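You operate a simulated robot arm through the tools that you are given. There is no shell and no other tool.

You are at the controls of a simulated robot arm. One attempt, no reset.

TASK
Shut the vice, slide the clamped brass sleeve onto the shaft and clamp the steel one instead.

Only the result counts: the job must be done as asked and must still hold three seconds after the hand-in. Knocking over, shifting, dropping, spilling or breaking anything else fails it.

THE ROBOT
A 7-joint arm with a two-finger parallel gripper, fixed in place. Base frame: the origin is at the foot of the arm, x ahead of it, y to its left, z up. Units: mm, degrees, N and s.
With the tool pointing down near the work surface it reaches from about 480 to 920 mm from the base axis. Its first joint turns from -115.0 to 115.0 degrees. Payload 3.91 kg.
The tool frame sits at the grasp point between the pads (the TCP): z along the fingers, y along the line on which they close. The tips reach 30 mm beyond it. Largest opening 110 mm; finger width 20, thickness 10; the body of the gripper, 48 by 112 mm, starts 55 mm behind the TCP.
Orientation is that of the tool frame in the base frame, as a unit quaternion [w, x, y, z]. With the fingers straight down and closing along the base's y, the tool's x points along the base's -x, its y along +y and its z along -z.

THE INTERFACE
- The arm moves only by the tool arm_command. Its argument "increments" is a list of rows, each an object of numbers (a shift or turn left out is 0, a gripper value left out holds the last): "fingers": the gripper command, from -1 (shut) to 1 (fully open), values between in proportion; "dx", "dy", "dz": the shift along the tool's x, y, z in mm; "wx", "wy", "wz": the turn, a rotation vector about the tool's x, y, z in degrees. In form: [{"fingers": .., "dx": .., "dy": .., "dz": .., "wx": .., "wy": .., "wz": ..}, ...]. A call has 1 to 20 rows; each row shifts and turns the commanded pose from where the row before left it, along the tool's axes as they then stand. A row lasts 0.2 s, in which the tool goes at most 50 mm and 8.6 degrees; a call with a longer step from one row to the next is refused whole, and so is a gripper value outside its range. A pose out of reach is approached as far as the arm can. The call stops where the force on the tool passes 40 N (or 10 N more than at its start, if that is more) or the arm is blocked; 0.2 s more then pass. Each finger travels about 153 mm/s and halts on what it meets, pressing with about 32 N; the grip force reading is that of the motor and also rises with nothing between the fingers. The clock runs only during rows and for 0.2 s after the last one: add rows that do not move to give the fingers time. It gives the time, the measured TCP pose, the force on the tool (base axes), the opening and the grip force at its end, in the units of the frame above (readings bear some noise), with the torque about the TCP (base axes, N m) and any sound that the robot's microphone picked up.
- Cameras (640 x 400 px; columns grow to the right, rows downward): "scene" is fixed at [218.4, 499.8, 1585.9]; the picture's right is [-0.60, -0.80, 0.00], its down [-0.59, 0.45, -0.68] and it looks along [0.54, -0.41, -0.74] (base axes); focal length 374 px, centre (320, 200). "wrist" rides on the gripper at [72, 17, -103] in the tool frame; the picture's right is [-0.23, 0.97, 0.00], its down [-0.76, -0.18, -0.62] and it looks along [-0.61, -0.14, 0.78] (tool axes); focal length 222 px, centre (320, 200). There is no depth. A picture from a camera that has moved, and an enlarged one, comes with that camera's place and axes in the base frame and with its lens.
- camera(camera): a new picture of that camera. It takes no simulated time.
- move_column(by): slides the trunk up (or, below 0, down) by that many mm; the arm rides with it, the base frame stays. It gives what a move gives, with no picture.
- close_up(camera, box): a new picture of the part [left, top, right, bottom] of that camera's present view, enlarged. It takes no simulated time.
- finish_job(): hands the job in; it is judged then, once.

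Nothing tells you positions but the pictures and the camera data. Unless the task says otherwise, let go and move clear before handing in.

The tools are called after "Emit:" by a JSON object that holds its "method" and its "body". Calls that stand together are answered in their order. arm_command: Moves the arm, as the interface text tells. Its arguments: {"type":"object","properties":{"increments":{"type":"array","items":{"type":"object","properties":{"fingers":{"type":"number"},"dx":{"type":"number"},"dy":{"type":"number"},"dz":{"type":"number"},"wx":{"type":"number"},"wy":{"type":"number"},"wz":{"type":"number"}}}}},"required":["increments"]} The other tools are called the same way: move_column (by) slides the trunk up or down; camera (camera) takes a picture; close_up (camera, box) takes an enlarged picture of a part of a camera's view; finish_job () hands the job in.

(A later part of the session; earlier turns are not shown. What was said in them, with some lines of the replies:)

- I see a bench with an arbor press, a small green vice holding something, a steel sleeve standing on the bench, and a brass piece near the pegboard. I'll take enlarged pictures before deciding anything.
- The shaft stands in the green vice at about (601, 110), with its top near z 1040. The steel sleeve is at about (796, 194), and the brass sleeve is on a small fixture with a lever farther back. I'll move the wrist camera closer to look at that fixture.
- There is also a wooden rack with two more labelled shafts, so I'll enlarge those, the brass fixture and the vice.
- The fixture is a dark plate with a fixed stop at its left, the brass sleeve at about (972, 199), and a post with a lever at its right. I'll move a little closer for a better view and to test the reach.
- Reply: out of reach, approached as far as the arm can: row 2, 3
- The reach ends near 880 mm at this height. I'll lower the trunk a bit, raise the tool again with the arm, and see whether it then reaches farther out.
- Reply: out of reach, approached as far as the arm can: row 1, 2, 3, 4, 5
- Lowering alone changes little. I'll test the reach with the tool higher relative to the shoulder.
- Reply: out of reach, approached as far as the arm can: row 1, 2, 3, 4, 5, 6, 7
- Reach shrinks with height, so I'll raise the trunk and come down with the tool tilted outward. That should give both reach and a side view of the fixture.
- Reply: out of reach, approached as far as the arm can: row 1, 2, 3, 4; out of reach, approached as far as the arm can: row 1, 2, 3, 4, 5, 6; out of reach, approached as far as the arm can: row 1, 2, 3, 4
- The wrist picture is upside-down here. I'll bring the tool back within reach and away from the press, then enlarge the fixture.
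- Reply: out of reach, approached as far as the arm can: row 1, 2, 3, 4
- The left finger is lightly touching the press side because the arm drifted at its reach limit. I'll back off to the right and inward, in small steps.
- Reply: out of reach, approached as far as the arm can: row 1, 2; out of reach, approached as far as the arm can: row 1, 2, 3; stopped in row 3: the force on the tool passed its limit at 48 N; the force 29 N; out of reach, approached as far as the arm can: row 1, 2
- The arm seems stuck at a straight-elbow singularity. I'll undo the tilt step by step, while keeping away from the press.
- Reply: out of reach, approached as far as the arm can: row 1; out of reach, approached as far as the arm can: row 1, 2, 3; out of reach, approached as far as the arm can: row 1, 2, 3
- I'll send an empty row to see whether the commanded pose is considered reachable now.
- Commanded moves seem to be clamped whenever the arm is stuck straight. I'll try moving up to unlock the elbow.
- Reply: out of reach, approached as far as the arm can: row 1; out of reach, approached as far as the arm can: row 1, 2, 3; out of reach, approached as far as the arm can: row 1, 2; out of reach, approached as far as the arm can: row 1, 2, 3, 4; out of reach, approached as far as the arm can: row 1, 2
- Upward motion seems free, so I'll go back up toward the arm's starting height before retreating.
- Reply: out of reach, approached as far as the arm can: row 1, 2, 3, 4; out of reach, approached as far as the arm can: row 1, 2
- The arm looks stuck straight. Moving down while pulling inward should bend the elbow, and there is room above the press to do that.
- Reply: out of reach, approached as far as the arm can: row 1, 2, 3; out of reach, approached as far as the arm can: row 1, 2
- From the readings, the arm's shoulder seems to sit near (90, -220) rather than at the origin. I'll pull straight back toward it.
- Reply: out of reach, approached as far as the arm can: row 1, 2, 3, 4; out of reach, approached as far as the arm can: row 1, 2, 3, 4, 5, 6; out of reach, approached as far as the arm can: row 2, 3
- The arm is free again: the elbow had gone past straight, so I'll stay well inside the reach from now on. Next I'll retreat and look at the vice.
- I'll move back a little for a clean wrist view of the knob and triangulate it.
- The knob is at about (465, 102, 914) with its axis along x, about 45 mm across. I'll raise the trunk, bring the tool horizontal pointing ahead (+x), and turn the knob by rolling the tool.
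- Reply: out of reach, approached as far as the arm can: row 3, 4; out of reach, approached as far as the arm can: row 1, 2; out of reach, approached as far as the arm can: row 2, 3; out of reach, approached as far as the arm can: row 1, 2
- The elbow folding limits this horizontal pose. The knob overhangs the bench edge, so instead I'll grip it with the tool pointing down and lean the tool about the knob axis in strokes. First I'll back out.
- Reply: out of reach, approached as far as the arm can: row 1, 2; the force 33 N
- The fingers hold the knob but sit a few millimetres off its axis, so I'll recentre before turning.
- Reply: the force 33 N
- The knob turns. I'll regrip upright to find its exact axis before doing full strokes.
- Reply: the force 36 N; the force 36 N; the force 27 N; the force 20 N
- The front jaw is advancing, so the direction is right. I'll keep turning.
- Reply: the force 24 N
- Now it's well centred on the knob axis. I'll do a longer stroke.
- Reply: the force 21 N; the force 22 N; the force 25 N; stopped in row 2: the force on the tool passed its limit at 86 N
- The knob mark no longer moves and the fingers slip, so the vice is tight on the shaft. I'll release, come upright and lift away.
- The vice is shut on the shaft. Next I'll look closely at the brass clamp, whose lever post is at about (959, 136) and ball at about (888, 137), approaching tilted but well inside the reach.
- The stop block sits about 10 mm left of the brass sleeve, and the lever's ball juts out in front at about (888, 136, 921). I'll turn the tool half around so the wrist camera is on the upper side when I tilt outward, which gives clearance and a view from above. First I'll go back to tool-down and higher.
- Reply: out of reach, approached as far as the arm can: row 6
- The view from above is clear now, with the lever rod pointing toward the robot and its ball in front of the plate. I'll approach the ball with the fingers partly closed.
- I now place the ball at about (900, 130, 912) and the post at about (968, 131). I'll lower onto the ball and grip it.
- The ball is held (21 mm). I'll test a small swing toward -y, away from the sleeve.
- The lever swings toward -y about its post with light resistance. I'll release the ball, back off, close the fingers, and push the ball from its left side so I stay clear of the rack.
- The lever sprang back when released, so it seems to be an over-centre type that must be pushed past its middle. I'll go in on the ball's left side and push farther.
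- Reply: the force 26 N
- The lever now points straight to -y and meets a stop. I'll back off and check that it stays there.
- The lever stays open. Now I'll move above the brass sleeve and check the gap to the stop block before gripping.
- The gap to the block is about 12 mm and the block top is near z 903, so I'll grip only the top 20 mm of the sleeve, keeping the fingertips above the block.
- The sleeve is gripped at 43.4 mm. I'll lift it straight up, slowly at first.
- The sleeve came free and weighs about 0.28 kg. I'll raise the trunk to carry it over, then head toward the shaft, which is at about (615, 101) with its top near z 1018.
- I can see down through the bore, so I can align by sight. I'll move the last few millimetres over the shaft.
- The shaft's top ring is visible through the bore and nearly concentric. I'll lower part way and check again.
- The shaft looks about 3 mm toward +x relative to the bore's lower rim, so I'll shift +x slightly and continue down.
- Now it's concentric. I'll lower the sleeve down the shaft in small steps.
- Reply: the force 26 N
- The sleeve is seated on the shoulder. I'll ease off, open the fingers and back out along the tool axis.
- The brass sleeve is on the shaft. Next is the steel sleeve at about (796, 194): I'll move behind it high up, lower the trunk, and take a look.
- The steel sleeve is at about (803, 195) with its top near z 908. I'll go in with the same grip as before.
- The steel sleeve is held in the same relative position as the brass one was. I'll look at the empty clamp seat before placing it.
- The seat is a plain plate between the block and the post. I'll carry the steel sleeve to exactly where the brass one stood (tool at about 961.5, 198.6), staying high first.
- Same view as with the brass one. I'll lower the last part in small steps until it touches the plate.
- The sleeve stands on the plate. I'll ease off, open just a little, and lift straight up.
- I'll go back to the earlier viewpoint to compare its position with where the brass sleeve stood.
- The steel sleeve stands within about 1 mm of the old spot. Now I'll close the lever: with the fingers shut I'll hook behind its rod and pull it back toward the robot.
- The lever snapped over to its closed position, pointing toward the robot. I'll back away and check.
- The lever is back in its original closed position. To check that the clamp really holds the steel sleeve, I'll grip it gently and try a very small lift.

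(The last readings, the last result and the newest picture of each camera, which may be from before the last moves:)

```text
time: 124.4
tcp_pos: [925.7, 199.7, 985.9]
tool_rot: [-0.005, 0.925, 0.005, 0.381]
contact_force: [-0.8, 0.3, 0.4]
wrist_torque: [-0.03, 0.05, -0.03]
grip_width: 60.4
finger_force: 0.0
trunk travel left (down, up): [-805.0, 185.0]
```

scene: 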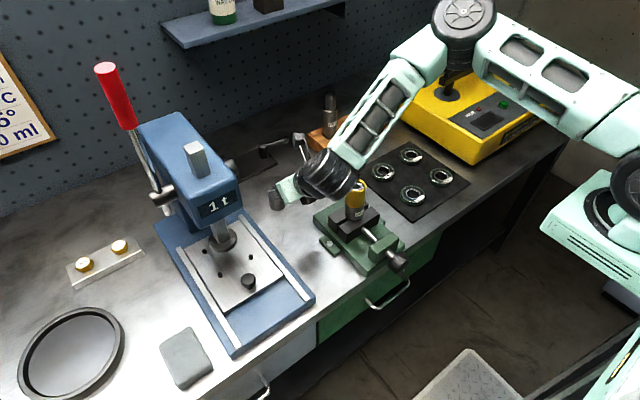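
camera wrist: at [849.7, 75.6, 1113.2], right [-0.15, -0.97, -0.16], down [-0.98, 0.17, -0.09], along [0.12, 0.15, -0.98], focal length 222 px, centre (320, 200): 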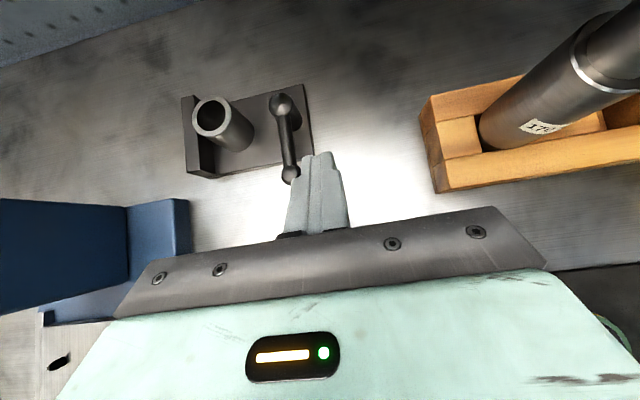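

Emit:
{"method": "arm_command", "body": {"increments": [{"dx": -6, "dz": 29}, {"dx": -5, "dz": 28, "dy": 0.5}, {"dx": 0}]}}

Emit:
{"method": "arm_command", "body": {"increments": [{"fingers": -1}, {"fingers": -1}, {"fingers": -1}]}}

Emit:
{"method": "arm_command", "body": {"increments": [{"dx": 0.7, "dz": -0.7}, {"dx": 0.7, "dz": -0.7}, {"dx": 0}]}}

```text
time: 125.2
tcp_pos: [960.3, 200.0, 939.0]
tool_rot: [-0.004, 0.924, 0.005, 0.382]
contact_force: [0.0, 0.1, -0.9]
wrist_torque: [-0.02, 0.0, 0.0]
grip_width: 60.2
finger_force: 0.0
trunk travel left (down, up): [-805.0, 185.0]
```

```text
time: 126.0
tcp_pos: [959.6, 199.8, 939.5]
tool_rot: [-0.004, 0.924, 0.005, 0.382]
contact_force: [-1.6, -7.6, -0.4]
wrist_torque: [-0.58, 0.04, -0.18]
grip_width: 43.4
finger_force: 32.0
trunk travel left (down, up): [-805.0, 185.0]
```

```text
time: 126.8
tcp_pos: [959.4, 199.8, 940.1]
tool_rot: [-0.003, 0.925, 0.004, 0.38]
contact_force: [9.3, -8.0, -12.9]
wrist_torque: [-0.35, -0.63, -0.04]
grip_width: 43.5
finger_force: 31.8
trunk travel left (down, up): [-805.0, 185.0]
```

The lift is resisted (about 13 N for 2 mm), so the steel sleeve is clamped. I'll undo the pull, open, and move clear.

Emit:
{"method": "arm_command", "body": {"increments": [{"dx": -1.4, "dz": 1.4}, {"fingers": 0.05}, {"fingers": 0.05}, {"dx": 4, "dz": -4}, {"dx": 10, "dz": -10}, {"dx": 10, "dz": -25}, {"dz": -40}, {"dz": -40}]}}

Emit:
{"method": "camera", "body": {"camera": "scene"}}

Emit:
{"method": "close_up", "body": {"camera": "wrist", "box": [180, 40, 440, 190]}}

```text
time: 128.6
tcp_pos: [893.0, 198.2, 1041.1]
tool_rot: [-0.004, 0.925, 0.004, 0.381]
contact_force: [0.1, 0.6, -0.8]
wrist_torque: [-0.01, -0.02, 0.04]
grip_width: 57.8
finger_force: 0.0
trunk travel left (down, up): [-805.0, 185.0]
```

```text
taken
```

scene: 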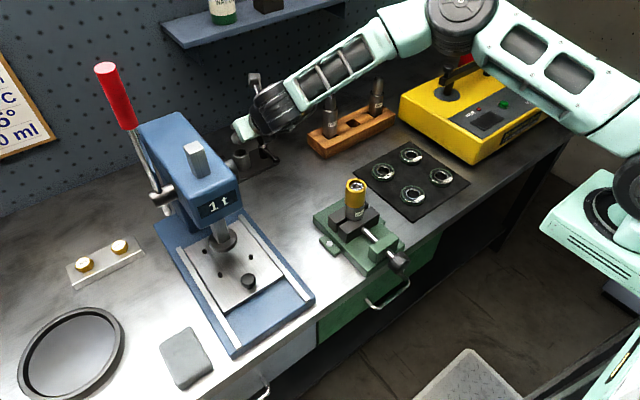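

```text
2.46 times, centred on (310, 115) of wrist
camera zoom: at [870.6, 181.0, 1165.1], right [-0.15, -0.97, -0.17], down [-0.98, 0.17, -0.09], along [0.12, 0.15, -0.98], focal length 547 px, centre (345, 409)
```

zoom: 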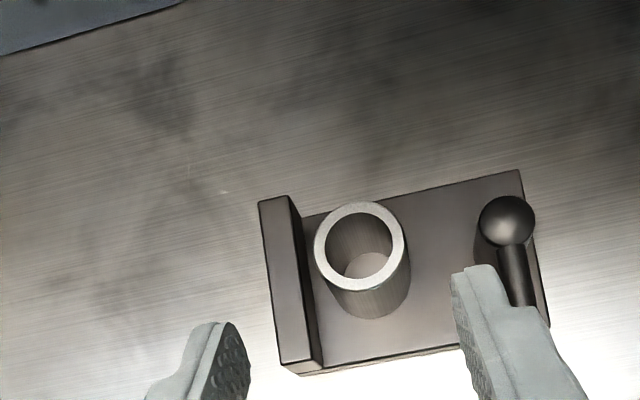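

Everything looks in place, so I'll raise the arm well clear and take a final look at the vice.

Emit:
{"method": "move_column", "body": {"by": 150}}

Emit:
{"method": "arm_command", "body": {"increments": [{"dx": -22, "dz": -22}, {"dx": -22, "dz": -22}, {"dx": -22, "dz": -22}, {"dx": 0}, {"dx": 0}]}}

Emit:
{"method": "close_up", "body": {"camera": "scene", "box": [310, 160, 430, 280]}}

Emit:
{"method": "close_up", "body": {"camera": "scene", "box": [225, 135, 295, 185]}}

```text
time: 130.4
tcp_pos: [891.5, 198.6, 1190.2]
tool_rot: [-0.005, 0.924, 0.005, 0.381]
contact_force: [0.1, 0.0, -0.2]
wrist_torque: [-0.02, 0.04, 0.01]
grip_width: 57.8
finger_force: 0.0
trunk travel left (down, up): [-955.0, 35.0]
```

```text
time: 131.6
tcp_pos: [798.9, 196.5, 1190.3]
tool_rot: [-0.005, 0.924, 0.005, 0.381]
contact_force: [0.7, 0.3, 0.8]
wrist_torque: [0.01, -0.01, 0.0]
grip_width: 57.7
finger_force: 0.1
trunk travel left (down, up): [-955.0, 35.0]
```

```text
3.33 times, centred on (370, 220) of scene
camera zoom: at [218.4, 499.8, 1585.9], right [-0.6, -0.8, 0.0], down [-0.59, 0.45, -0.68], along [0.54, -0.41, -0.74], focal length 1248 px, centre (153, 133)
```

zoom: 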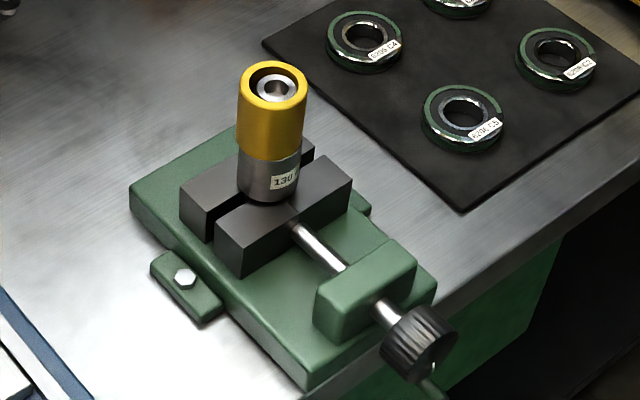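

```text
8.00 times, centred on (260, 160) of scene
camera zoom: at [218.4, 499.8, 1585.9], right [-0.6, -0.8, 0.0], down [-0.59, 0.45, -0.68], along [0.54, -0.41, -0.74], focal length 2995 px, centre (800, 520)
```

zoom: 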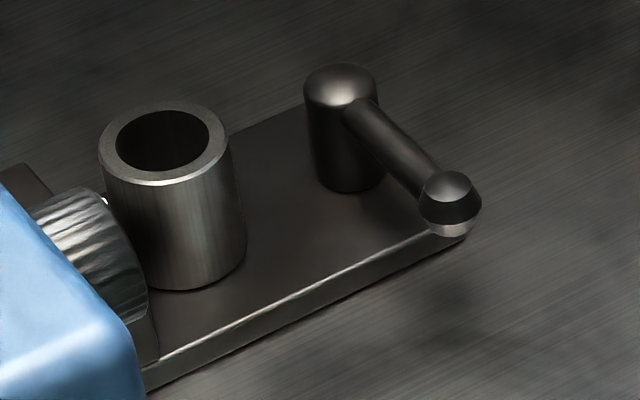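

The vice is shut on the shaft, the brass sleeve sits on the shaft's shoulder, and the steel sleeve is clamped with the lever closed. The arm is clear, so I'm handing in.

Emit:
{"method": "finish_job", "body": {}}

```text
The job is handed in.
```

The job is handed in: the vice is shut, the brass sleeve is on the shaft, and the steel sleeve is clamped in its place.

- **Vice:** I turned the knob until the jaws gripped the shaft and the fingers slipped on the knob. The shaft moved slightly toward the fixed jaw as it closed.
- **Brass sleeve:** it slid down the shaft and seated on the shoulder, with about 25 N of resistance at the bottom.
- **Steel sleeve:** it stands within about 2 mm of where the brass one was, with the lever back in its original position. A gentle lift met about 13 N for 2 mm of commanded lift, well above its weight of about 3 N, so the clamp is holding it.

Early on, while the arm was stuck at the edge of its reach, the left finger pressed against the side of the press, once reaching 48 N. The press looked unmoved in the pictures afterwards, but I had no way to measure that.
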